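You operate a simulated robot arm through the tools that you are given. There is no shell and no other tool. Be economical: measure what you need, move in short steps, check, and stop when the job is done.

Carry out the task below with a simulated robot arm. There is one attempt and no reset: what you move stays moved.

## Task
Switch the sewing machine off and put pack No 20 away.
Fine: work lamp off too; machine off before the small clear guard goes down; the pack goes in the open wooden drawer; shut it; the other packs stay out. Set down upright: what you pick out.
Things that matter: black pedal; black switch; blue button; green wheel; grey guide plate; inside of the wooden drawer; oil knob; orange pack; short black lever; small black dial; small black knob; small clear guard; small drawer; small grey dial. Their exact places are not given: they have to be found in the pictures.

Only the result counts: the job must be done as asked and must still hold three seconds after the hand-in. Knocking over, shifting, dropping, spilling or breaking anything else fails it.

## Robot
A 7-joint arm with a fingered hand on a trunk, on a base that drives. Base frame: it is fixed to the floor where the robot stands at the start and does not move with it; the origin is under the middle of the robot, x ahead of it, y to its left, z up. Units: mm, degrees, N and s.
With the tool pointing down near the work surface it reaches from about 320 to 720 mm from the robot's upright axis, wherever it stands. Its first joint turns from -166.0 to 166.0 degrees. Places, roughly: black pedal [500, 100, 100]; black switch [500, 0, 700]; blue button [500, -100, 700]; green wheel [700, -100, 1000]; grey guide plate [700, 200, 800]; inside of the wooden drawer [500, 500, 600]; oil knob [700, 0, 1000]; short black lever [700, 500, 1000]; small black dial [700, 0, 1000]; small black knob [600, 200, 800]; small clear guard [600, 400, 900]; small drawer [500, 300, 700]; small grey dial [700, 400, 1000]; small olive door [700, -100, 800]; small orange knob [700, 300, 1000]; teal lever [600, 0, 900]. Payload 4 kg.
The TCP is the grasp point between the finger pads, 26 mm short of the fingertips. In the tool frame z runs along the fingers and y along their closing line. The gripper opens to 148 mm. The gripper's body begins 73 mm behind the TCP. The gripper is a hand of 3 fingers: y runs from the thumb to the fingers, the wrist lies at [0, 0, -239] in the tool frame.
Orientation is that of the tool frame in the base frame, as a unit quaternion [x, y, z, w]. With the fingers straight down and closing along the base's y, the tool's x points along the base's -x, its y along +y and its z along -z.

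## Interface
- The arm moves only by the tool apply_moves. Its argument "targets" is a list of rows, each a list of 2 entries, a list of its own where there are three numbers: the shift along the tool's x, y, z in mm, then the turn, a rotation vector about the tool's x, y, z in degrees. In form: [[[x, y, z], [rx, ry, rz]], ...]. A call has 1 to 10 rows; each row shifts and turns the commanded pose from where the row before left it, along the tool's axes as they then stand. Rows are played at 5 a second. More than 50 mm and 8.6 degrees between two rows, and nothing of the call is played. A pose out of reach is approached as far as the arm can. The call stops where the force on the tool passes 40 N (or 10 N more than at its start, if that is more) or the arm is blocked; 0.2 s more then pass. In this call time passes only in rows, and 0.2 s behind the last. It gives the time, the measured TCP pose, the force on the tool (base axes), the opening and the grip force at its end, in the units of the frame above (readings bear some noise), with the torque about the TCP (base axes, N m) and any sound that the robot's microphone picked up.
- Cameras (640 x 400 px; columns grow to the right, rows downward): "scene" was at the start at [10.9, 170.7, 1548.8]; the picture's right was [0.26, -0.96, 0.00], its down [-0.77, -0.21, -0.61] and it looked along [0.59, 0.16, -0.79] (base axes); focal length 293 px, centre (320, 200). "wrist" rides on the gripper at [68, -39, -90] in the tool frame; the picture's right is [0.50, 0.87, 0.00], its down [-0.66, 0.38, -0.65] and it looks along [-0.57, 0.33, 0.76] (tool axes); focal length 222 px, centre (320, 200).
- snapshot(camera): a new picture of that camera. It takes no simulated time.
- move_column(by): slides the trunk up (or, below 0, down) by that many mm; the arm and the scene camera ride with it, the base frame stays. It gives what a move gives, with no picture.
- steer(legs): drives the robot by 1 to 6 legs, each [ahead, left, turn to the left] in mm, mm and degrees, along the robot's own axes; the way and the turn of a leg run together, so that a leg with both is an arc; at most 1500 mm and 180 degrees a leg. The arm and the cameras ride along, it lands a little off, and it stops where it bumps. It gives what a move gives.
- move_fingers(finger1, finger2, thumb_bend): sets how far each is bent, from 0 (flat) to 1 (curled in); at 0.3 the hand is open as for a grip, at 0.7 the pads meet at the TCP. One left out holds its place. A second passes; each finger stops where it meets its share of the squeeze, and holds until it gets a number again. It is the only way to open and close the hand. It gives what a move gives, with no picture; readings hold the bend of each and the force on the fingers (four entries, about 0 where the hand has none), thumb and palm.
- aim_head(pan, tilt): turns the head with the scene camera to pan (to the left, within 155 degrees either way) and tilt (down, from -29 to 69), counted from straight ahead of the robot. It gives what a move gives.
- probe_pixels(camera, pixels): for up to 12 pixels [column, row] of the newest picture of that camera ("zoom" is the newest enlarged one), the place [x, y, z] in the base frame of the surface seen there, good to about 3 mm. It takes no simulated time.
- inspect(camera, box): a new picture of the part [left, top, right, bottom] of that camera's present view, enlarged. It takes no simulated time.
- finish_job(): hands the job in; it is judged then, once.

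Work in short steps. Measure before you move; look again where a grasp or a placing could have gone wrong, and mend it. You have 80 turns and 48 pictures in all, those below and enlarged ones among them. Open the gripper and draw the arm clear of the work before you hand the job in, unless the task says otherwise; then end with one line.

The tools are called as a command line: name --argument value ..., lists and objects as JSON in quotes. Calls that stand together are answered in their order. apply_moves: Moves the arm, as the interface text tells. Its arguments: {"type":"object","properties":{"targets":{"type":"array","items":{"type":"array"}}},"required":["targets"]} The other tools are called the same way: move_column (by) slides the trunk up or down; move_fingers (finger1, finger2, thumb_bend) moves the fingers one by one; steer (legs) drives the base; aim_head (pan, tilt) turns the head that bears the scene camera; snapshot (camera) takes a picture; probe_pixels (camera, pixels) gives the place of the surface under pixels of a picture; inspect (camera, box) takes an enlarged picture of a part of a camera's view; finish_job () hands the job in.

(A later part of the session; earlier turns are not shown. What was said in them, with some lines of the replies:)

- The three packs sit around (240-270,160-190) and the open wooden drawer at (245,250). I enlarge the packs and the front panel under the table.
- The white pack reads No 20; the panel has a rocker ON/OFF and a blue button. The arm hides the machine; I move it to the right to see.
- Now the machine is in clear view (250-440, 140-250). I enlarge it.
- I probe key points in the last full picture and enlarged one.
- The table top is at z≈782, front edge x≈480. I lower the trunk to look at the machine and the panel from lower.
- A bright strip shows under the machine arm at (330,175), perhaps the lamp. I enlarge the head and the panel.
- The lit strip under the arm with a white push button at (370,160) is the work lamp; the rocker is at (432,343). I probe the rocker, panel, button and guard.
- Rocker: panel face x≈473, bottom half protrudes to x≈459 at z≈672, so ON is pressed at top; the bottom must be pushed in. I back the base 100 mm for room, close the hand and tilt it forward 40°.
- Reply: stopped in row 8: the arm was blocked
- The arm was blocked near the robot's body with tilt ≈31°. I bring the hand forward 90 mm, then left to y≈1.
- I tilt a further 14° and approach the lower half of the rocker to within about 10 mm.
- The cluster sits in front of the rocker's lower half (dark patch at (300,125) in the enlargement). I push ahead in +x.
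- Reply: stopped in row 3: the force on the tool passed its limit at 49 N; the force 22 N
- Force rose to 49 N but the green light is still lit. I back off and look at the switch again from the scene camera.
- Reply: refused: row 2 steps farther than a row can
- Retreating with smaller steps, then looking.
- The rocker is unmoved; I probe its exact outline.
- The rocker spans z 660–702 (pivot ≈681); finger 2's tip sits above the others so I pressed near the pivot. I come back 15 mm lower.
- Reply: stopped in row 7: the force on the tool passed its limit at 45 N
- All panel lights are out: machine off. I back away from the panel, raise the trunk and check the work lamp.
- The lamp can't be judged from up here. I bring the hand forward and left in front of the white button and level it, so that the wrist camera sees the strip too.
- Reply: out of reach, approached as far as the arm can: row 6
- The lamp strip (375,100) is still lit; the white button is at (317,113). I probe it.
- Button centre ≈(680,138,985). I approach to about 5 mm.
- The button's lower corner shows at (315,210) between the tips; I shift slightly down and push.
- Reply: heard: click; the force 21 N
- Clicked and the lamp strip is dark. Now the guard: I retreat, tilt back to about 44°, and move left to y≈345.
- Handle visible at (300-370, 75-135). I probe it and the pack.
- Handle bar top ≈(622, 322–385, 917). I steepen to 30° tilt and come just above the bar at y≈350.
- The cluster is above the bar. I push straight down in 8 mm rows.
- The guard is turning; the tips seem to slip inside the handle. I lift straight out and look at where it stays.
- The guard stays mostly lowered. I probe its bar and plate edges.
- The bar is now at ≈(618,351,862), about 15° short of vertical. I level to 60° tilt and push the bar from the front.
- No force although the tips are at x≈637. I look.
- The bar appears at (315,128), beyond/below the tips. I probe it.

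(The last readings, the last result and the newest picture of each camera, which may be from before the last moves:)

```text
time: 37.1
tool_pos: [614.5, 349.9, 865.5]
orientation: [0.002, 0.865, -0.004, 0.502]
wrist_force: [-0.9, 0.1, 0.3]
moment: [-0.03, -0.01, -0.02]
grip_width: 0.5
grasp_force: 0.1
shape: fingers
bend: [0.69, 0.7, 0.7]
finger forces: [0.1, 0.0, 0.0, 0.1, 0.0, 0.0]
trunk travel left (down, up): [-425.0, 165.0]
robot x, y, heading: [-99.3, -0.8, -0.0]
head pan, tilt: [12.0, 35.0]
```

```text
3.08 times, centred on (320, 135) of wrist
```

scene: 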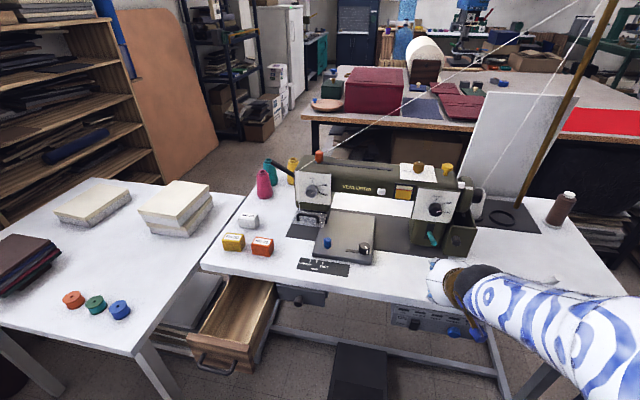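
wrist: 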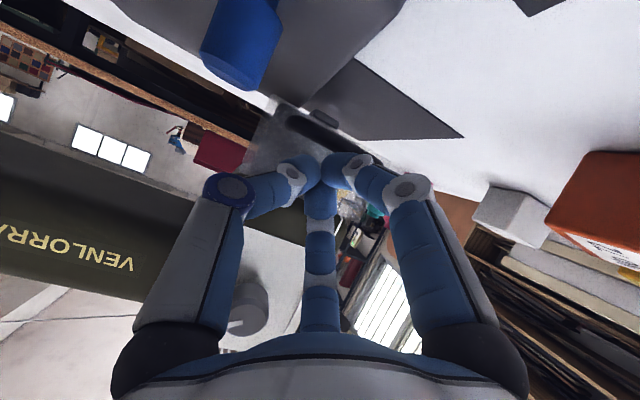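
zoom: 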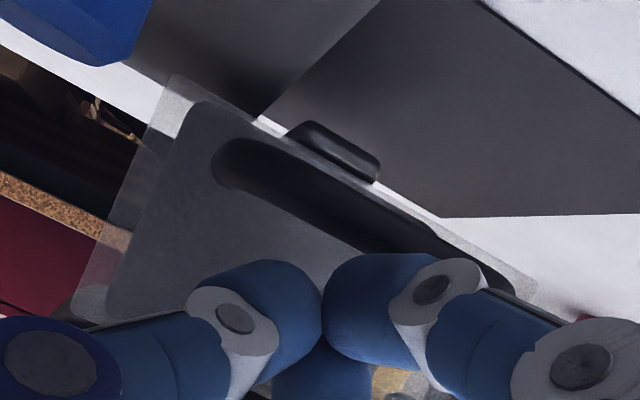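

The bar has moved on to ≈(635,·,833); the hinge is near (685,881), so about 18° remains. I check pack positions for clearance before pushing lower.

probe_pixels --camera "wrist" --pixels '[[490, 205], [515, 200], [525, 225], [560, 190], [600, 200], [240, 70], [265, 30]]'

apply_moves --targets '[[[22.5, 8, -39], [0, 0, 0]], [[20, 8, 12], [0, 0, 0]]]'

snapshot --camera "wrist"

```text
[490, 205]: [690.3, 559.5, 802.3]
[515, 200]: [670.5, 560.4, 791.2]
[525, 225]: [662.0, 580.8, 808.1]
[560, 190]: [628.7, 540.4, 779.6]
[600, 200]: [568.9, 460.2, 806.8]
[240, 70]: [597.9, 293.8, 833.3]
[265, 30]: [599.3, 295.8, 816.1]
```

```text
time: 37.7
tool_pos: [566.0, 365.1, 841.9]
orientation: [0.002, 0.865, -0.003, 0.501]
wrist_force: [-0.5, 0.2, -0.2]
moment: [0.02, 0.02, -0.01]
grip_width: 0.4
grasp_force: 0.1
shape: fingers
bend: [0.69, 0.7, 0.7]
finger forces: [0.0, 0.0, 0.0, 0.0, 0.0, 0.0]
trunk travel left (down, up): [-425.0, 165.0]
robot x, y, heading: [-100.6, -0.5, -0.0]
head pan, tilt: [12.0, 35.0]
```

```text
15 pictures are left
```

wrist: 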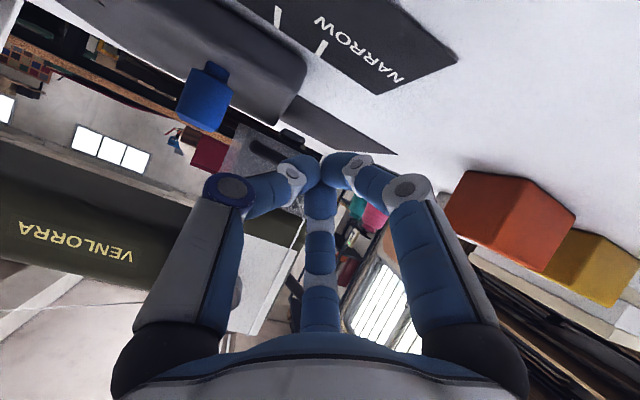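

I push forward again, slightly downward, watching force.

apply_moves --targets '[[[-16, 0, 28], [0, 0, 0]], [[-1.5, 0, 4], [0, 0, 0]], [[-1.2, 0, 4], [0, 0, 0]], [[-1.2, 0, 4], [0, 0, 0]], [[-1.2, 0, 4], [0, 0, 0]], [[-1.2, 0, 4], [0, 0, 0]], [[-1.2, 0, 4], [0, 0, 0]], [[-1.2, 0, 4], [0, 0, 0]], [[-1.2, 0, 3], [0, 0, 0]], [[-1.2, 0, 3], [0, 0, 0]]]'

inspect --camera "wrist" --box '[220, 70, 400, 210]'

```text
time: 39.1
tool_pos: [612.8, 371.5, 835.6]
orientation: [-0.003, 0.867, -0.001, 0.498]
wrist_force: [-15.6, -2.3, 4.2]
moment: [-0.03, -0.01, -0.05]
grip_width: 2.7
grasp_force: 9.8
shape: fingers
bend: [0.68, 0.73, 0.69]
finger forces: [0.0, 19.7, 0.0, 0.1, 0.0, 0.0]
trunk travel left (down, up): [-425.0, 165.0]
robot x, y, heading: [-96.3, -1.3, 0.4]
head pan, tilt: [12.0, 35.0]
stopped in row 6: the force on the tool passed its limit at 42 N (the readings are from after the stop); the commanded pose is now the measured one
```

```text
2.86 times, centred on (310, 140) of wrist
```

zoom: 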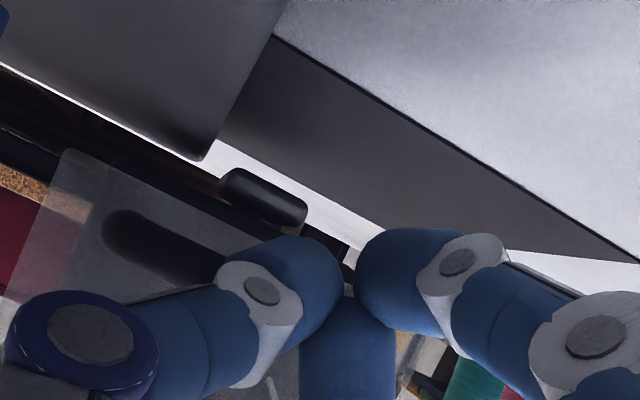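

The push ended on a hard stop at 42 N, so the guard is probably fully down. I back off and verify.

apply_moves --targets '[[[10, 0, -20], [0, 0, 0]], [[0, 0, -45], [0, 0, 0]], [[-30, 0, -35], [0, 0, 0]]]'

snapshot --camera "wrist"

```text
time: 39.9
tool_pos: [537.3, 370.9, 902.3]
orientation: [-0.002, 0.867, -0.002, 0.498]
wrist_force: [1.2, 0.6, -0.1]
moment: [-0.02, 0.01, 0.01]
grip_width: 0.6
grasp_force: 0.0
shape: fingers
bend: [0.69, 0.7, 0.7]
finger forces: [0.1, 0.1, 0.1, 0.0, 0.0, 0.0]
trunk travel left (down, up): [-425.0, 165.0]
robot x, y, heading: [-100.1, 3.6, 0.2]
head pan, tilt: [12.0, 35.0]
```

```text
13 pictures are left
```

wrist: 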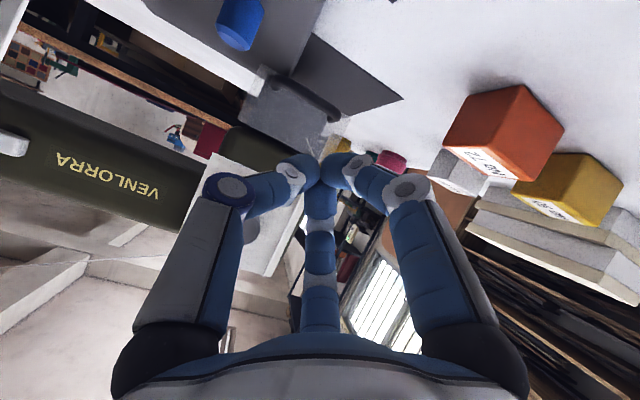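

probe_pixels --camera "wrist" --pixels '[[283, 90], [305, 100], [325, 112], [290, 96], [258, 72], [250, 85], [270, 100], [255, 120], [318, 105], [480, 170], [445, 165], [470, 185]]'

```text
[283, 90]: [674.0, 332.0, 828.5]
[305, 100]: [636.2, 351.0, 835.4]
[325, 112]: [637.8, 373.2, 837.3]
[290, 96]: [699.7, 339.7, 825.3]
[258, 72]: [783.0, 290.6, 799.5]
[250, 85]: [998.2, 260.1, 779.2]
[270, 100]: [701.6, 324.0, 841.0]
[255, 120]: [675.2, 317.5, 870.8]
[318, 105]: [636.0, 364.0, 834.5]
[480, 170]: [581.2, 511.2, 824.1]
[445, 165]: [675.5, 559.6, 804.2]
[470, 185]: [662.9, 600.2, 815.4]
```

The plate reads x≈675 at both z 870 and 828, i.e. it hangs vertical, with the bar standing out level: the guard is down. Next the pack: I raise the hand, turn it straight down, and take a scene picture.

apply_moves --targets '[[[-43, 0, -25], [0, 0, 0]], [[0, 0, 0], [0, 8.5, 0]], [[0, 0, 0], [0, 8.5, 0]], [[0, 0, 0], [0, 8.5, 0]], [[0, 0, 0], [0, 8.5, 0]], [[0, 0, 0], [0, 8.5, 0]], [[0, 0, 0], [0, 8.5, 0]], [[0, 0, 0], [0, 8.7, 0]]]'

apply_moves --targets '[[[0, -20, -45], [0, 0, 0]], [[0, -20, -45], [0, 0, 0]], [[0, -45, 0], [0, 0, 0]], [[0, -45, 0], [0, 0, 0]]]'

aim_head --pan 25 --tilt 45

snapshot --camera "scene"

```text
refused: row 8 steps farther than a row can; nothing moved
```

```text
time: 40.9
tool_pos: [461.7, 240.6, 947.2]
orientation: [-0.001, 0.868, -0.002, 0.497]
wrist_force: [-0.2, 0.6, 0.9]
moment: [-0.03, 0.0, -0.02]
grip_width: 0.7
grasp_force: 0.1
shape: fingers
bend: [0.69, 0.7, 0.7]
finger forces: [0.0, 0.0, 0.0, 0.1, 0.1, 0.0]
trunk travel left (down, up): [-425.0, 165.0]
robot x, y, heading: [-100.6, -1.4, -0.2]
head pan, tilt: [12.0, 35.0]
```

```text
time: 41.6
tool_pos: [461.3, 241.0, 947.3]
orientation: [-0.001, 0.867, -0.003, 0.498]
wrist_force: [-0.4, -0.1, 0.4]
moment: [-0.02, -0.01, 0.02]
grip_width: 0.6
grasp_force: 0.2
shape: fingers
bend: [0.69, 0.7, 0.7]
finger forces: [0.1, 0.0, 0.0, 0.0, 0.1, 0.1]
trunk travel left (down, up): [-425.0, 165.0]
robot x, y, heading: [-96.3, -1.7, 0.2]
head pan, tilt: [25.0, 45.0]
```

```text
12 pictures are left
```

scene: 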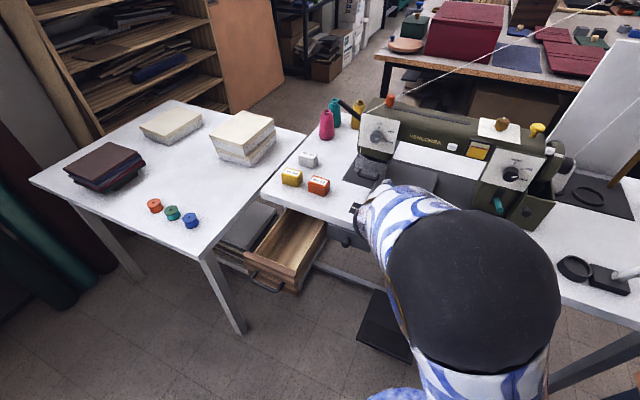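

Packs and drawer are visible. I probe pack No 20 at (309,159), its neighbours and the drawer.

probe_pixels --camera "scene" --pixels '[[308, 155], [302, 156], [316, 157], [305, 163], [314, 164], [307, 152], [292, 173], [319, 181], [298, 180], [312, 187]]'

inspect --camera "scene" --box '[230, 140, 350, 300]'

```text
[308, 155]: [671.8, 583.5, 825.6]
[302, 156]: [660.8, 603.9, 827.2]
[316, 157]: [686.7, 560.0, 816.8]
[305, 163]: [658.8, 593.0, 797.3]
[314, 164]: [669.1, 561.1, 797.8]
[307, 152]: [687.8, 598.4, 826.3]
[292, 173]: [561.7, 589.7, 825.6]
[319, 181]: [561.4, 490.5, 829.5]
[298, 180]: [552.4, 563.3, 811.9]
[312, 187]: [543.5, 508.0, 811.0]
```

```text
2.50 times, centred on (290, 220) of scene
```

zoom: 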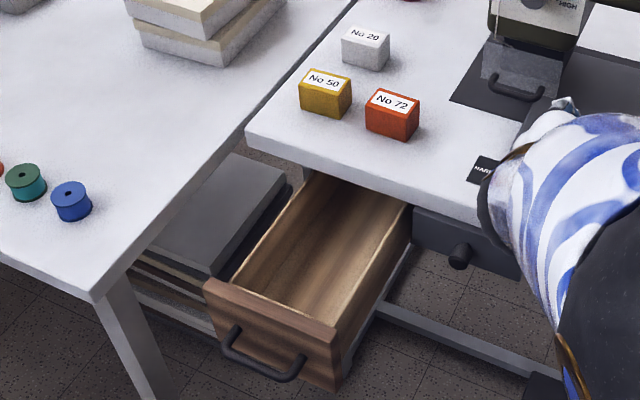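

I probe the pack corners and the drawer walls in the enlargement.

probe_pixels --camera "zoom" --pixels '[[344, 37], [377, 46], [388, 42], [356, 28], [360, 60], [385, 58], [345, 58], [378, 70], [366, 40]]'

probe_pixels --camera "zoom" --pixels '[[212, 285], [275, 307], [336, 331], [238, 275], [300, 190], [300, 250], [290, 285], [365, 225], [345, 300], [262, 370], [230, 345], [400, 225]]'

```text
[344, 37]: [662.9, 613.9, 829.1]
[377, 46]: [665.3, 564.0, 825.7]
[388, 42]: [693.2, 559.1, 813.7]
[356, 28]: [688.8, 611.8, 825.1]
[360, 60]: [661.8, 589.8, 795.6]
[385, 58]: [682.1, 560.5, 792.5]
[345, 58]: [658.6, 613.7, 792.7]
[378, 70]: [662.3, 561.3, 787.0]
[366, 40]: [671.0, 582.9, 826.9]
```

```text
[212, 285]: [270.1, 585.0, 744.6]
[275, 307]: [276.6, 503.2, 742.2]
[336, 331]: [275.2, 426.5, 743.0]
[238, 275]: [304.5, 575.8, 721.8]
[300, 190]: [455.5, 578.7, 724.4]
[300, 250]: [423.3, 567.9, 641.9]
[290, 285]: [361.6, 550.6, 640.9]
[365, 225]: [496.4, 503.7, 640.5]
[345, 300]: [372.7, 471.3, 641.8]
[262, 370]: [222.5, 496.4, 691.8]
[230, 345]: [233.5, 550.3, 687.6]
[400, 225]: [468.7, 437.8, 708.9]
```

Pack 20: centre ≈(678,587), 33 mm along x, 54 along y, z 782–827. Drawer inside: x 290–480, y 440–578, floor z 641, front x≈270. The pack is out of reach, so I check the floor clearances (left table corner, pedal) before driving.

probe_pixels --camera "scene" --pixels '[[200, 250], [245, 333], [390, 350], [365, 335], [375, 295], [300, 130], [327, 128], [270, 200], [356, 225]]'

```text
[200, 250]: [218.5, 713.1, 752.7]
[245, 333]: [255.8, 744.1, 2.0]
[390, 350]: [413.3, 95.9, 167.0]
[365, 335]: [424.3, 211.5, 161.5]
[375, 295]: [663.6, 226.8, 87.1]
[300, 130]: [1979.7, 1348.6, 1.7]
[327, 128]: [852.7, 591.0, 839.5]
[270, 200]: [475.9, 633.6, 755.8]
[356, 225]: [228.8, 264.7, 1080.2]
```

Clearances are fine for a robot position of about (0,270). I drive left, then ahead.

steer --legs '[[0, 270, 0], [100, 0, 0]]'

apply_moves --targets '[[[-43, 0, -25], [0, 0, 0]], [[0, 0, 0], [0, 8.3, 0]], [[0, 0, 0], [0, 8.3, 0]], [[0, 0, 0], [0, 8.3, 0]], [[0, 0, 0], [0, 8.3, 0]], [[0, 0, 0], [0, 8.3, 0]]]'

```text
time: 44.3
tool_pos: [564.2, 502.5, 947.3]
orientation: [0.002, 0.867, -0.004, 0.497]
wrist_force: [0.0, 0.3, -0.6]
moment: [-0.01, -0.02, 0.01]
grip_width: 0.5
grasp_force: 0.0
shape: fingers
bend: [0.69, 0.7, 0.7]
finger forces: [0.0, 0.1, 0.0, 0.0, 0.1, 0.0]
trunk travel left (down, up): [-425.0, 165.0]
robot x, y, heading: [0.5, 265.0, -0.2]
head pan, tilt: [25.0, 45.0]
```

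```text
time: 45.7
tool_pos: [564.1, 501.9, 997.1]
orientation: [0.002, 0.988, -0.002, 0.157]
wrist_force: [-0.9, 0.3, 0.0]
moment: [0.02, -0.02, -0.01]
grip_width: 0.5
grasp_force: 0.0
shape: fingers
bend: [0.69, 0.7, 0.7]
finger forces: [0.1, 0.0, 0.0, 0.0, 0.0, 0.0]
trunk travel left (down, up): [-425.0, 165.0]
robot x, y, heading: [-0.4, 264.1, -0.1]
head pan, tilt: [25.0, 45.0]
```

Hand is tilted 18° and closes along y, which fits the pack (54 mm). I open the fingers to about 110 mm, probe the short black lever's end for clearance, and stop above the pack.

probe_pixels --camera "scene" --pixels '[[341, 102], [346, 107], [352, 112]]'

move_fingers --finger1 0.4 --finger2 0.4 --thumb_bend 0.4

apply_moves --targets '[[[-18.4, 21.3, 32.3], [0, 0, 0]], [[-18.4, 21.3, 32.3], [0, 0, 0]], [[-18.4, 21.3, 32.3], [0, 0, 0]]]'

snapshot --camera "wrist"

```text
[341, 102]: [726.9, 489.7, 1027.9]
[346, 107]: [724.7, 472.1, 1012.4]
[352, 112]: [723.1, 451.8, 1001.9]
```

```text
time: 46.7
tool_pos: [563.6, 502.6, 996.7]
orientation: [0.003, 0.987, -0.003, 0.159]
wrist_force: [0.4, 0.2, -0.2]
moment: [0.01, 0.01, 0.02]
grip_width: 94.5
grasp_force: 0.1
shape: fingers
bend: [0.4, 0.4, 0.4]
finger forces: [0.0, 0.1, 0.0, 0.1, 0.0, 0.0]
trunk travel left (down, up): [-425.0, 165.0]
robot x, y, heading: [2.9, 267.0, -0.4]
head pan, tilt: [25.0, 45.0]
```

```text
time: 47.5
tool_pos: [649.1, 566.8, 920.6]
orientation: [0.003, 0.987, -0.003, 0.158]
wrist_force: [-0.3, -0.3, -0.6]
moment: [-0.01, 0.02, -0.02]
grip_width: 94.5
grasp_force: 0.1
shape: fingers
bend: [0.4, 0.4, 0.4]
finger forces: [0.0, 0.0, 0.0, 0.1, 0.0, 0.0]
trunk travel left (down, up): [-425.0, 165.0]
robot x, y, heading: [2.4, 269.6, -0.1]
head pan, tilt: [25.0, 45.0]
```

```text
10 pictures are left
```

wrist: 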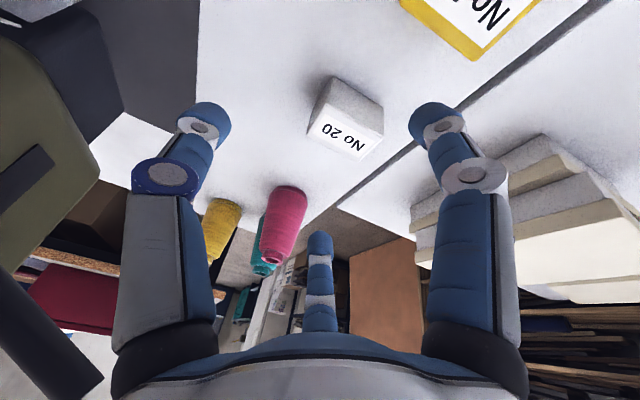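

Pack No 20 sits between the open fingers. I refine its position.

probe_pixels --camera "wrist" --pixels '[[322, 115], [383, 135], [358, 157], [310, 140], [333, 80], [345, 135], [350, 100], [318, 100]]'

```text
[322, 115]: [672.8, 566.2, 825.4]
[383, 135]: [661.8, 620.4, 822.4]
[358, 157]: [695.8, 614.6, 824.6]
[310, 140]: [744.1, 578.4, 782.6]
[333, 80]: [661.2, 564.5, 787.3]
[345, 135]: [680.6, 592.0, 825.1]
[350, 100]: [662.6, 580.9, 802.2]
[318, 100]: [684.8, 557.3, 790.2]
```

Centre ≈(679,590). I descend to TCP (674.5,590,817) in three rows.

apply_moves --targets '[[[2.6, 11.5, 35.5], [0, 0, 0]], [[2.6, 11.5, 35.5], [0, 0, 0]], [[2.7, 0, 35.4], [0, 0, 0]]]'

move_fingers --finger1 0.7 --finger2 0.7 --thumb_bend 0.7

snapshot --camera "wrist"

```text
time: 48.5
tool_pos: [674.9, 592.2, 828.9]
orientation: [0.004, 0.986, 0.003, 0.165]
wrist_force: [-2.4, -1.3, 24.5]
moment: [0.65, 1.28, 0.15]
grip_width: 95.8
grasp_force: 12.1
shape: fingers
bend: [0.38, 0.4, 0.4]
finger forces: [24.3, 0.0, 0.0, 0.1, 0.0, 0.0]
trunk travel left (down, up): [-425.0, 165.0]
robot x, y, heading: [-0.7, 263.4, -0.3]
head pan, tilt: [25.0, 45.0]
stopped in row 3: the force on the tool passed its limit at 44 N (the readings are from after the stop); the commanded pose is now the measured one
```

```text
time: 49.5
tool_pos: [676.3, 593.6, 824.3]
orientation: [0.004, 0.987, 0.0, 0.161]
wrist_force: [0.6, 0.9, 0.0]
moment: [0.0, 0.06, 0.0]
grip_width: 34.8
grasp_force: 14.4
shape: fingers
bend: [0.56, 0.57, 0.63]
finger forces: [8.2, 8.9, 0.0, 0.1, 11.2, 0.0]
trunk travel left (down, up): [-425.0, 165.0]
robot x, y, heading: [0.3, 265.4, -0.3]
head pan, tilt: [25.0, 45.0]
```

```text
9 pictures are left
```

wrist: 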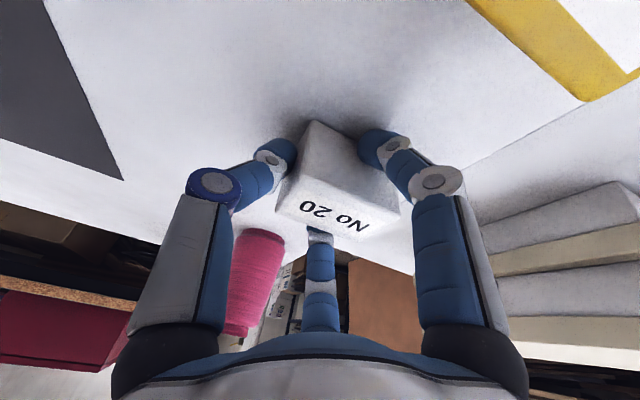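

The hand has three fingers at 120°; they grip the pack with 8–11 N each (thumb on one side, two on the others). I lift 60 mm and check.

apply_moves --targets '[[[-3.1, 0, -9.5], [0, 0, 0]], [[-6.2, 0, -19], [0, 0, 0]], [[-9.3, 0, -28.5], [0, 0, 0]]]'

snapshot --camera "wrist"

```text
time: 50.3
tool_pos: [674.5, 592.9, 884.7]
orientation: [0.004, 0.987, -0.001, 0.162]
wrist_force: [0.1, 0.3, -2.0]
moment: [-0.05, 0.01, 0.04]
grip_width: 33.8
grasp_force: 13.5
shape: fingers
bend: [0.56, 0.57, 0.63]
finger forces: [8.0, 8.9, 0.0, 0.1, 10.9, 0.1]
trunk travel left (down, up): [-425.0, 165.0]
robot x, y, heading: [4.3, 261.8, -0.6]
head pan, tilt: [25.0, 45.0]
```

```text
8 pictures are left
```

wrist: 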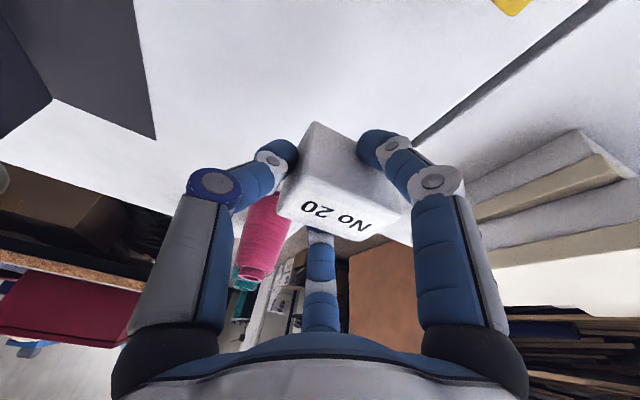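

Pack is held upright. I raise it 40 mm more, then carry it back over the open drawer to (380,518).

apply_moves --targets '[[[-12.4, 0, -38], [0, 0, 0]], [[40, -10.7, -13], [0, 0, 0]], [[40, -10.7, -13], [0, 0, 0]], [[40, -10.7, -13], [0, 0, 0]], [[40, -10.7, -13], [0, 0, 0]], [[40, -10.7, -13], [0, 0, 0]], [[40, -10.7, -13], [0, 0, 0]], [[40, -10.7, -13], [0, 0, 0]]]'

move_column --by -140

snapshot --camera "wrist"

```text
time: 52.1
tool_pos: [377.5, 515.9, 918.7]
orientation: [0.003, 0.987, -0.001, 0.162]
wrist_force: [-0.1, -0.7, -0.7]
moment: [-0.01, 0.0, 0.02]
grip_width: 32.3
grasp_force: 13.4
shape: fingers
bend: [0.56, 0.58, 0.64]
finger forces: [7.8, 8.6, 0.1, 0.0, 10.2, 0.1]
trunk travel left (down, up): [-425.0, 165.0]
robot x, y, heading: [0.9, 271.0, -0.2]
head pan, tilt: [25.0, 45.0]
```

```text
time: 53.8
tool_pos: [378.4, 517.6, 777.4]
orientation: [0.004, 0.987, 0.0, 0.163]
wrist_force: [0.2, 0.0, -0.2]
moment: [0.0, -0.03, 0.01]
grip_width: 32.1
grasp_force: 13.0
shape: fingers
bend: [0.56, 0.58, 0.64]
finger forces: [7.8, 8.7, 0.0, 0.1, 10.1, 0.0]
trunk travel left (down, up): [-285.0, 305.0]
robot x, y, heading: [-0.4, 264.7, -0.4]
head pan, tilt: [25.0, 45.0]
```

```text
7 pictures are left
```

wrist: 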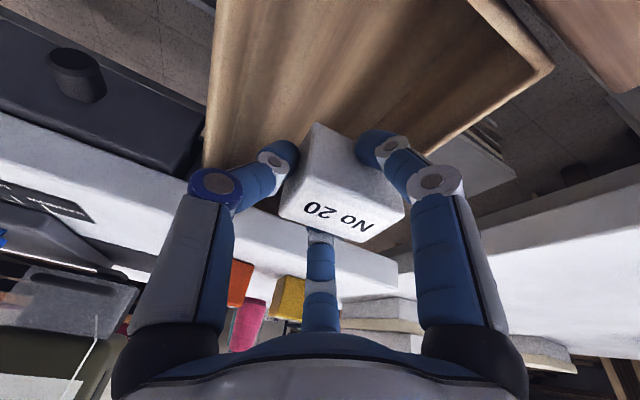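

The pack is over the drawer. I probe the side walls for finger clearance before lowering.

probe_pixels --camera "wrist" --pixels '[[206, 150], [213, 100], [225, 20], [545, 68], [500, 100], [205, 185], [480, 20], [350, 60], [212, 190], [300, 40]]'

```text
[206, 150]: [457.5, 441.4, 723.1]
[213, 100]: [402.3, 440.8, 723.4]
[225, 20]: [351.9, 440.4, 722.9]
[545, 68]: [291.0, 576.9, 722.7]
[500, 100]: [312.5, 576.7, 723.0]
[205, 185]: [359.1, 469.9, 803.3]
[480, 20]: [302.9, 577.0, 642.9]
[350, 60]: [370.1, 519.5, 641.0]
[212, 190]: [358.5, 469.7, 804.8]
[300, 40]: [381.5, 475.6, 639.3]
```

Walls at y 441 and 577, top z 723; floor 640. I shift 6 mm left and lower, the last millimetres slowly.

apply_moves --targets '[[[6.4, 6, 19], [0, 0, 0]], [[6.4, 0, 19], [0, 0, 0]], [[6.4, 0, 19], [0, 0, 0]], [[6.4, 0, 19], [0, 0, 0]], [[1, 0, 2.8], [0, 0, 0]], [[1, 0, 2.8], [0, 0, 0]], [[1, 0, 2.8], [0, 0, 0]]]'

inspect --camera "wrist" --box '[160, 60, 480, 260]'

```text
time: 55.4
tool_pos: [377.9, 522.9, 687.8]
orientation: [0.003, 0.987, -0.001, 0.163]
wrist_force: [-0.9, 0.0, -0.4]
moment: [-0.02, -0.01, 0.01]
grip_width: 31.7
grasp_force: 13.5
shape: fingers
bend: [0.57, 0.58, 0.64]
finger forces: [7.8, 8.5, 0.0, 0.1, 9.9, 0.1]
trunk travel left (down, up): [-285.0, 305.0]
robot x, y, heading: [-0.4, 264.7, -0.3]
head pan, tilt: [25.0, 45.0]
```

```text
2.00 times, centred on (320, 160) of wrist
```

zoom: 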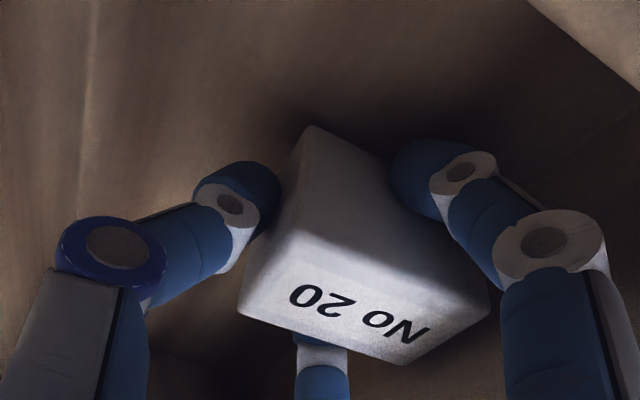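

No contact yet. I probe the pack's bottom edge and lower 3 mm.

probe_pixels --camera "zoom" --pixels '[[310, 135], [345, 180], [370, 345], [300, 200], [330, 270], [470, 305], [250, 300], [345, 90]]'

apply_moves --targets '[[[0.5, 0, 1.4], [0, 0, 0]], [[0.5, 0, 1.4], [0, 0, 0]]]'

```text
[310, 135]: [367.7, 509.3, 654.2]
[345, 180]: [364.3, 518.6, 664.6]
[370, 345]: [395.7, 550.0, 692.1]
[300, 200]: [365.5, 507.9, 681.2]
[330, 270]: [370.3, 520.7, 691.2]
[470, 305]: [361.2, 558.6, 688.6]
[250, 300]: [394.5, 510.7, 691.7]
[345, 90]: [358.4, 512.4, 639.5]
```

```text
time: 56.0
tool_pos: [378.5, 523.3, 686.1]
orientation: [0.003, 0.987, -0.001, 0.162]
wrist_force: [0.1, 0.3, 0.2]
moment: [-0.02, -0.02, -0.03]
grip_width: 32.0
grasp_force: 13.3
shape: fingers
bend: [0.57, 0.58, 0.64]
finger forces: [7.8, 8.6, 0.0, 0.1, 10.0, 0.1]
trunk travel left (down, up): [-285.0, 305.0]
robot x, y, heading: [0.3, 265.4, -0.3]
head pan, tilt: [25.0, 45.0]
```

Pack top at 691 → bottom ≈644, floor 640. I lower on slowly.

apply_moves --targets '[[[0.4, 0, 1.2], [0, 0, 0]], [[0.3, 0, 1], [0, 0, 0]], [[0.3, 0, 1], [0, 0, 0]]]'

```text
time: 56.8
tool_pos: [377.8, 523.6, 682.9]
orientation: [0.004, 0.987, 0.0, 0.163]
wrist_force: [0.6, 0.1, 14.8]
moment: [-0.48, 1.36, 0.07]
grip_width: 31.7
grasp_force: 14.3
shape: fingers
bend: [0.57, 0.58, 0.64]
finger forces: [8.6, 8.8, 0.1, 0.0, 10.9, 0.0]
trunk travel left (down, up): [-285.0, 305.0]
robot x, y, heading: [1.8, 266.7, -0.1]
head pan, tilt: [25.0, 45.0]
```

The moment shows contact at x≈286,y≈490: the camera housing is on the drawer's front panel. I lift 8 mm, shift 28 mm ahead, and lower again.

apply_moves --targets '[[[-2.6, 0, -7.6], [0, 0, 0]], [[-26.5, 0, 9], [0, 0, 0]], [[1.6, 0, 4.8], [0, 0, 0]], [[0.6, 0, 1.9], [0, 0, 0]], [[0.3, 0, 1], [0, 0, 0]]]'

```text
time: 58.0
tool_pos: [406.4, 520.8, 683.2]
orientation: [0.003, 0.987, -0.001, 0.162]
wrist_force: [0.1, -1.9, 2.9]
moment: [0.09, 0.04, 0.0]
grip_width: 32.0
grasp_force: 14.9
shape: fingers
bend: [0.57, 0.58, 0.64]
finger forces: [8.8, 9.0, 0.0, 0.0, 11.1, 0.1]
trunk travel left (down, up): [-285.0, 305.0]
robot x, y, heading: [1.6, 264.0, -0.5]
head pan, tilt: [25.0, 45.0]
```

Light contact through the pack, small moment: it's on the floor. I release slightly so the opening fingers don't reach the floor.

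move_fingers --finger1 0.51 --finger2 0.51 --thumb_bend 0.57

inspect --camera "wrist" --box '[160, 60, 480, 260]'

```text
time: 59.0
tool_pos: [405.6, 522.9, 682.5]
orientation: [0.004, 0.987, 0.0, 0.163]
wrist_force: [0.9, -1.4, 3.4]
moment: [0.02, 0.06, -0.03]
grip_width: 44.9
grasp_force: 2.2
shape: fingers
bend: [0.54, 0.51, 0.56]
finger forces: [4.4, 0.1, 0.1, 0.1, 0.0, 0.0]
trunk travel left (down, up): [-285.0, 305.0]
robot x, y, heading: [0.1, 266.3, -0.3]
head pan, tilt: [25.0, 45.0]
```

```text
2.00 times, centred on (320, 160) of wrist
```

zoom: 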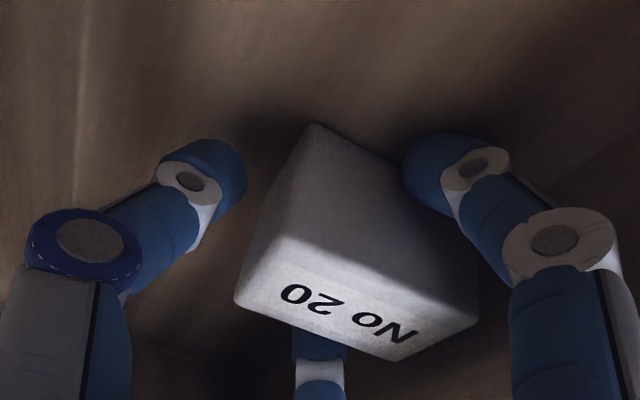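

Pack stands free. I raise straight up 12 mm, open more, then rise out of the drawer.

apply_moves --targets '[[[-1.9, 0, -5.7], [0, 0, 0]], [[-1.9, 0, -5.7], [0, 0, 0]]]'

move_fingers --finger1 0.46 --finger2 0.46 --thumb_bend 0.54

apply_moves --targets '[[[-6.4, 0, -19], [0, 0, 0]], [[-9.6, 0, -28.5], [0, 0, 0]], [[-12.8, 0, -38], [0, 0, 0]], [[-12.8, 0, -38], [0, 0, 0]], [[-12.8, 0, -38], [0, 0, 0]]]'

snapshot --camera "wrist"

```text
time: 59.6
tool_pos: [404.8, 523.7, 693.7]
orientation: [0.004, 0.987, -0.001, 0.163]
wrist_force: [0.2, -0.4, 0.5]
moment: [0.0, -0.03, -0.01]
grip_width: 50.0
grasp_force: 0.1
shape: fingers
bend: [0.51, 0.51, 0.56]
finger forces: [0.0, 0.0, 0.1, 0.0, 0.0, 0.1]
trunk travel left (down, up): [-285.0, 305.0]
robot x, y, heading: [-0.6, 265.7, -0.3]
head pan, tilt: [25.0, 45.0]
```

```text
time: 60.6
tool_pos: [404.2, 523.5, 694.7]
orientation: [0.003, 0.987, -0.001, 0.163]
wrist_force: [-0.2, -0.3, 0.6]
moment: [0.04, -0.02, 0.0]
grip_width: 61.9
grasp_force: 0.1
shape: fingers
bend: [0.46, 0.46, 0.54]
finger forces: [0.0, 0.0, 0.1, 0.0, 0.0, 0.1]
trunk travel left (down, up): [-285.0, 305.0]
robot x, y, heading: [4.1, 263.2, -0.1]
head pan, tilt: [25.0, 45.0]
```

```text
time: 61.8
tool_pos: [404.6, 522.4, 866.0]
orientation: [0.002, 0.987, 0.0, 0.162]
wrist_force: [-0.5, 0.1, -0.1]
moment: [-0.03, 0.03, 0.0]
grip_width: 62.3
grasp_force: 0.1
shape: fingers
bend: [0.46, 0.46, 0.54]
finger forces: [0.0, 0.0, 0.0, 0.1, 0.0, 0.0]
trunk travel left (down, up): [-285.0, 305.0]
robot x, y, heading: [-0.3, 267.7, -0.5]
head pan, tilt: [25.0, 45.0]
```

```text
4 pictures are left
```

wrist: 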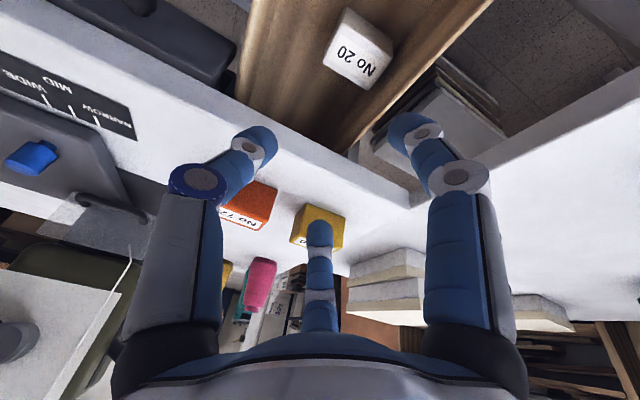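

Pack No 20 stands upright in the drawer, the other packs are untouched. Now to shut it: I close the hand, back the base 230 mm so the hand comes in front of the drawer, and tilt it forward.

move_fingers --finger1 0.7 --finger2 0.7 --thumb_bend 0.7

steer --legs '[[-230, 0, 0]]'

apply_moves --targets '[[[0, -7, 0], [0, -8, 0]], [[0, -7, 0], [0, -8, 0]], [[0, 0, 0], [0, -8, 0]], [[0, 0, 0], [0, -8, 0]]]'

```text
time: 62.8
tool_pos: [406.2, 522.2, 865.3]
orientation: [0.003, 0.987, 0.0, 0.163]
wrist_force: [0.4, -0.2, 0.0]
moment: [0.0, 0.0, 0.04]
grip_width: 0.0
grasp_force: 0.1
shape: fingers
bend: [0.69, 0.69, 0.7]
finger forces: [0.0, 0.0, 0.1, 0.0, 0.1, 0.1]
trunk travel left (down, up): [-285.0, 305.0]
robot x, y, heading: [-1.4, 264.5, -0.5]
head pan, tilt: [25.0, 45.0]
```

```text
time: 64.5
tool_pos: [173.4, 524.2, 864.1]
orientation: [0.003, 0.987, 0.0, 0.163]
wrist_force: [0.6, -0.2, -1.4]
moment: [-0.01, 0.01, -0.03]
grip_width: 0.3
grasp_force: 0.1
shape: fingers
bend: [0.69, 0.69, 0.7]
finger forces: [0.1, 0.0, 0.0, 0.1, 0.1, 0.1]
trunk travel left (down, up): [-285.0, 305.0]
robot x, y, heading: [-235.7, 265.9, -0.5]
head pan, tilt: [25.0, 45.0]
```

```text
time: 65.5
tool_pos: [172.9, 509.2, 867.0]
orientation: [0.003, 0.903, -0.001, 0.429]
wrist_force: [-0.2, 0.9, 0.1]
moment: [-0.01, -0.04, -0.01]
grip_width: 0.0
grasp_force: 0.0
shape: fingers
bend: [0.69, 0.69, 0.7]
finger forces: [0.1, 0.1, 0.1, 0.0, 0.0, 0.0]
trunk travel left (down, up): [-285.0, 305.0]
robot x, y, heading: [-234.2, 268.6, -0.5]
head pan, tilt: [25.0, 45.0]
```

I lower the fist to just in front of the panel's upper part and then push +x gently.

apply_moves --targets '[[[20, 0, 41.8], [0, 0, 0]], [[20, 0, 41.8], [0, 0, 0]], [[20, 0, 41.8], [0, 0, 0]]]'

apply_moves --targets '[[[-6.35, 0, 7.7], [0, 0, 0]], [[-6.35, 0, 7.7], [0, 0, 0]], [[-6.35, 0, 7.7], [0, 0, 0]], [[-6.35, 0, 7.7], [0, 0, 0]], [[-6.35, 0, 7.7], [0, 0, 0]], [[-6.35, 0, 7.7], [0, 0, 0]]]'

snapshot --camera "scene"

```text
time: 66.3
tool_pos: [232.6, 510.2, 741.1]
orientation: [0.003, 0.904, -0.002, 0.428]
wrist_force: [-0.8, 0.4, -0.3]
moment: [-0.01, 0.02, -0.03]
grip_width: 0.0
grasp_force: 0.0
shape: fingers
bend: [0.69, 0.7, 0.7]
finger forces: [0.0, 0.0, 0.0, 0.0, 0.0, 0.0]
trunk travel left (down, up): [-285.0, 305.0]
robot x, y, heading: [-234.8, 267.0, -0.2]
head pan, tilt: [25.0, 45.0]
```

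```text
time: 67.7
tool_pos: [293.9, 509.4, 738.7]
orientation: [0.003, 0.904, -0.002, 0.428]
wrist_force: [-0.2, -0.4, 0.5]
moment: [0.02, 0.02, 0.0]
grip_width: 0.0
grasp_force: 0.0
shape: fingers
bend: [0.69, 0.7, 0.7]
finger forces: [0.0, 0.0, 0.0, 0.0, 0.1, 0.0]
trunk travel left (down, up): [-285.0, 305.0]
robot x, y, heading: [-235.5, 269.3, -0.1]
head pan, tilt: [25.0, 45.0]
```

```text
3 pictures are left
```

scene: 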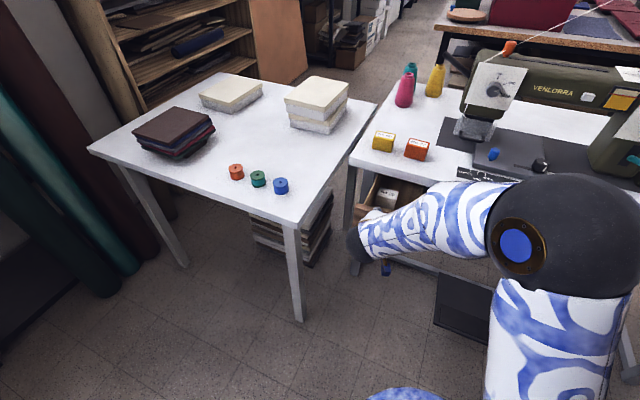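

The pack shows at (388,197). I probe whether it and the drawer have moved with the push.

probe_pixels --camera "scene" --pixels '[[388, 193], [385, 200], [371, 190], [365, 207], [357, 225], [360, 212], [352, 220], [388, 270]]'

```text
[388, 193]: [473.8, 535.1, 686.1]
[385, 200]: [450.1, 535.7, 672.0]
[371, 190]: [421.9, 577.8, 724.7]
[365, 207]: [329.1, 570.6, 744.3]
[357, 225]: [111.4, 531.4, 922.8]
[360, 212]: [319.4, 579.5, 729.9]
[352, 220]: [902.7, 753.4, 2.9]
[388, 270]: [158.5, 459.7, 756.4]
```

The drawer moves along (panel now x≈320, pack with it). I keep pushing.

apply_moves --targets '[[[-6.6, 0, 7.6], [0, 0, 0]], [[-6.6, 0, 7.6], [0, 0, 0]], [[-6.6, 0, 7.6], [0, 0, 0]], [[-6.6, 0, 7.6], [0, 0, 0]], [[-6.6, 0, 7.6], [0, 0, 0]], [[-6.6, 0, 7.6], [0, 0, 0]], [[-6.6, 0, 7.6], [0, 0, 0]], [[-6.6, 0, 7.6], [0, 0, 0]], [[-6.6, 0, 7.6], [0, 0, 0]], [[-6.6, 0, 7.6], [0, 0, 0]]]'

apply_moves --targets '[[[-5, 0, 5.8], [0, 0, 0]], [[-5, 0, 5.8], [0, 0, 0]], [[-4, 0, 4.6], [0, 0, 0]], [[-4, 0, 4.6], [0, 0, 0]], [[-3, 0, 3.5], [0, 0, 0]], [[-3, 0, 3.5], [0, 0, 0]], [[-3, 0, 3.5], [0, 0, 0]], [[-3, 0, 3.5], [0, 0, 0]], [[-3, 0, 3.5], [0, 0, 0]], [[-3, 0, 3.5], [0, 0, 0]]]'

```text
time: 69.9
tool_pos: [392.6, 508.4, 742.3]
orientation: [0.003, 0.903, -0.002, 0.429]
wrist_force: [-0.3, 0.7, 0.5]
moment: [0.0, 0.02, -0.01]
grip_width: 0.0
grasp_force: 0.0
shape: fingers
bend: [0.69, 0.7, 0.7]
finger forces: [0.1, 0.0, 0.0, 0.1, 0.0, 0.0]
trunk travel left (down, up): [-285.0, 305.0]
robot x, y, heading: [-235.0, 269.5, -0.3]
head pan, tilt: [25.0, 45.0]
```

```text
time: 72.1
tool_pos: [448.5, 508.0, 743.8]
orientation: [0.003, 0.904, -0.001, 0.428]
wrist_force: [-6.7, 0.4, 2.0]
moment: [0.04, 0.02, 0.07]
grip_width: 0.6
grasp_force: 5.3
shape: fingers
bend: [0.69, 0.71, 0.7]
finger forces: [0.0, 9.7, 0.1, 0.0, 0.1, 0.0]
trunk travel left (down, up): [-285.0, 305.0]
robot x, y, heading: [-232.7, 267.2, 0.1]
head pan, tilt: [25.0, 45.0]
```

Force is rising now (6.7 N), so the end stop is near. I push until it stops.

apply_moves --targets '[[[-2, 0, 2.2], [0, 0, 0]], [[-2, 0, 2.2], [0, 0, 0]], [[-2, 0, 2.2], [0, 0, 0]], [[-2, 0, 2.2], [0, 0, 0]], [[-2, 0, 2.2], [0, 0, 0]], [[-2, 0, 2.2], [0, 0, 0]]]'

apply_moves --targets '[[[20, 0, -24], [0, 0, 0]], [[25, 0, -30], [0, 0, 0]], [[25, 0, -30], [0, 0, 0]], [[0, 0, -48], [0, 0, 0]], [[0, -45, 0], [0, 0, 0]], [[0, -45, 0], [0, 0, 0]], [[0, -45, 0], [0, 0, 0]]]'

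aim_head --pan 18 --tilt 40

snapshot --camera "scene"

```text
time: 72.7
tool_pos: [448.4, 508.7, 741.6]
orientation: [0.003, 0.905, -0.001, 0.425]
wrist_force: [-18.8, -3.4, 3.6]
moment: [-0.08, 0.14, -0.16]
grip_width: 0.7
grasp_force: 12.6
shape: fingers
bend: [0.69, 0.71, 0.7]
finger forces: [0.0, 11.5, 0.1, 0.1, 14.0, 0.0]
trunk travel left (down, up): [-285.0, 305.0]
robot x, y, heading: [-233.4, 266.9, -0.1]
head pan, tilt: [25.0, 45.0]
stopped in row 2: the force on the tool passed its limit at 45 N (the readings are from after the stop); the commanded pose is now the measured one
```

```text
time: 74.3
tool_pos: [302.9, 373.6, 771.4]
orientation: [0.003, 0.905, -0.001, 0.425]
wrist_force: [0.2, 0.3, 0.0]
moment: [0.0, 0.0, 0.02]
grip_width: 0.5
grasp_force: 0.1
shape: fingers
bend: [0.69, 0.7, 0.7]
finger forces: [0.0, 0.0, 0.0, 0.0, 0.0, 0.0]
trunk travel left (down, up): [-285.0, 305.0]
robot x, y, heading: [-231.7, 263.0, -0.2]
head pan, tilt: [25.0, 45.0]
```

```text
time: 75.0
tool_pos: [302.8, 375.2, 770.5]
orientation: [0.003, 0.905, -0.001, 0.426]
wrist_force: [0.4, 0.5, -0.3]
moment: [0.01, 0.04, 0.05]
grip_width: 0.4
grasp_force: 0.0
shape: fingers
bend: [0.69, 0.7, 0.7]
finger forces: [0.1, 0.0, 0.0, 0.0, 0.0, 0.0]
trunk travel left (down, up): [-285.0, 305.0]
robot x, y, heading: [-235.0, 267.0, -0.2]
head pan, tilt: [18.0, 40.0]
```

```text
2 pictures are left
```

scene: 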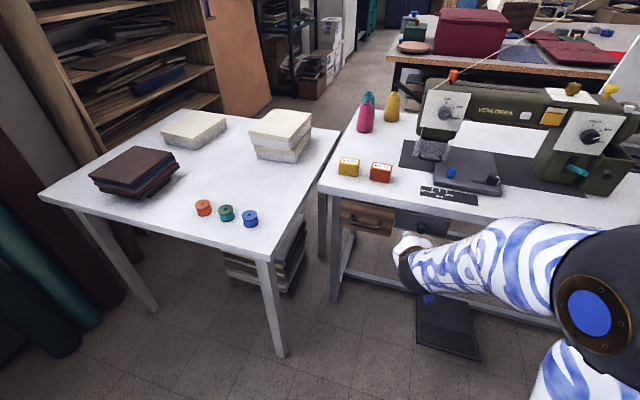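

The wooden drawer is shut at (367,217). I check it, the guard and lamp once more in an enlargement.

inspect --camera "scene" --box '[320, 90, 500, 245]'

probe_pixels --camera "scene" --pixels '[[350, 207], [385, 213], [350, 222], [398, 217], [420, 213], [415, 152], [430, 145], [430, 159]]'

```text
2.58 times, centred on (410, 168) of scene
```

zoom: 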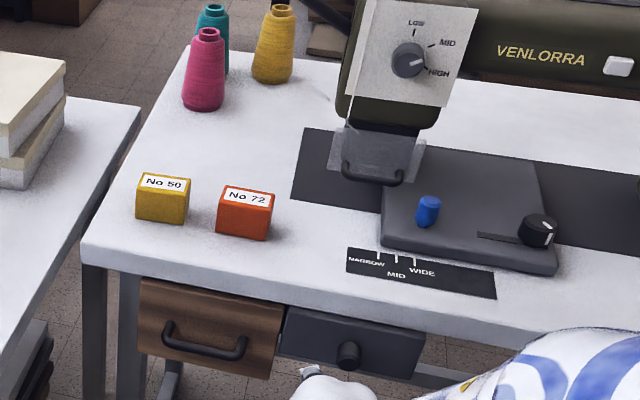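

```text
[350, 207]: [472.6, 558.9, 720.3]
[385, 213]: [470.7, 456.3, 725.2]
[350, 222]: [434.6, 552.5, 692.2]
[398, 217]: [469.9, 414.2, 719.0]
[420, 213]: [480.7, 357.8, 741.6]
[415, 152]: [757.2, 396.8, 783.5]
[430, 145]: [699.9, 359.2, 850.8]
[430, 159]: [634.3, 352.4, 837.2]
```

Drawer front is flush (x≈471, same as the small drawer), the guard hangs down, lamp and machine are off. I open the hand and drive back clear.

move_fingers --finger1 0.3 --finger2 0.3 --thumb_bend 0.3

steer --legs '[[-120, 0, 0]]'

snapshot --camera "scene"

```text
time: 76.0
tool_pos: [302.4, 374.5, 771.0]
orientation: [0.004, 0.905, -0.002, 0.425]
wrist_force: [-0.3, -0.8, -0.8]
moment: [0.04, -0.02, -0.02]
grip_width: 126.8
grasp_force: 0.0
shape: fingers
bend: [0.3, 0.3, 0.3]
finger forces: [0.0, 0.0, 0.0, 0.0, 0.0, 0.1]
trunk travel left (down, up): [-285.0, 305.0]
robot x, y, heading: [-230.2, 265.5, 0.1]
head pan, tilt: [18.0, 40.0]
```

```text
time: 77.2
tool_pos: [182.9, 373.4, 770.0]
orientation: [0.004, 0.905, -0.002, 0.425]
wrist_force: [0.2, -0.5, -0.1]
moment: [0.04, -0.03, -0.03]
grip_width: 126.4
grasp_force: 0.0
shape: fingers
bend: [0.3, 0.3, 0.3]
finger forces: [0.0, 0.1, 0.0, 0.0, 0.0, 0.1]
trunk travel left (down, up): [-285.0, 305.0]
robot x, y, heading: [-354.0, 265.0, -0.1]
head pan, tilt: [18.0, 40.0]
```

```text
0 pictures are left
```

scene: 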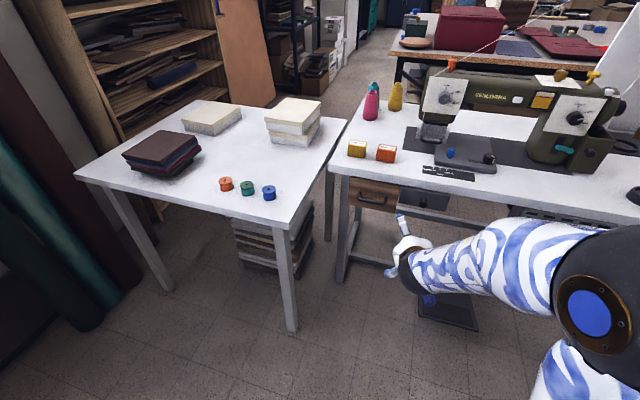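

Everything is in place and the arm is clear: I hand the job in.

finish_job

```text
The job is handed in.
```

The sewing machine and its work lamp are off, with the machine switched off before the clear guard went down. Pack No 20 is upright in the wooden drawer, which is shut; packs No 50 and No 72 are still out on the table.
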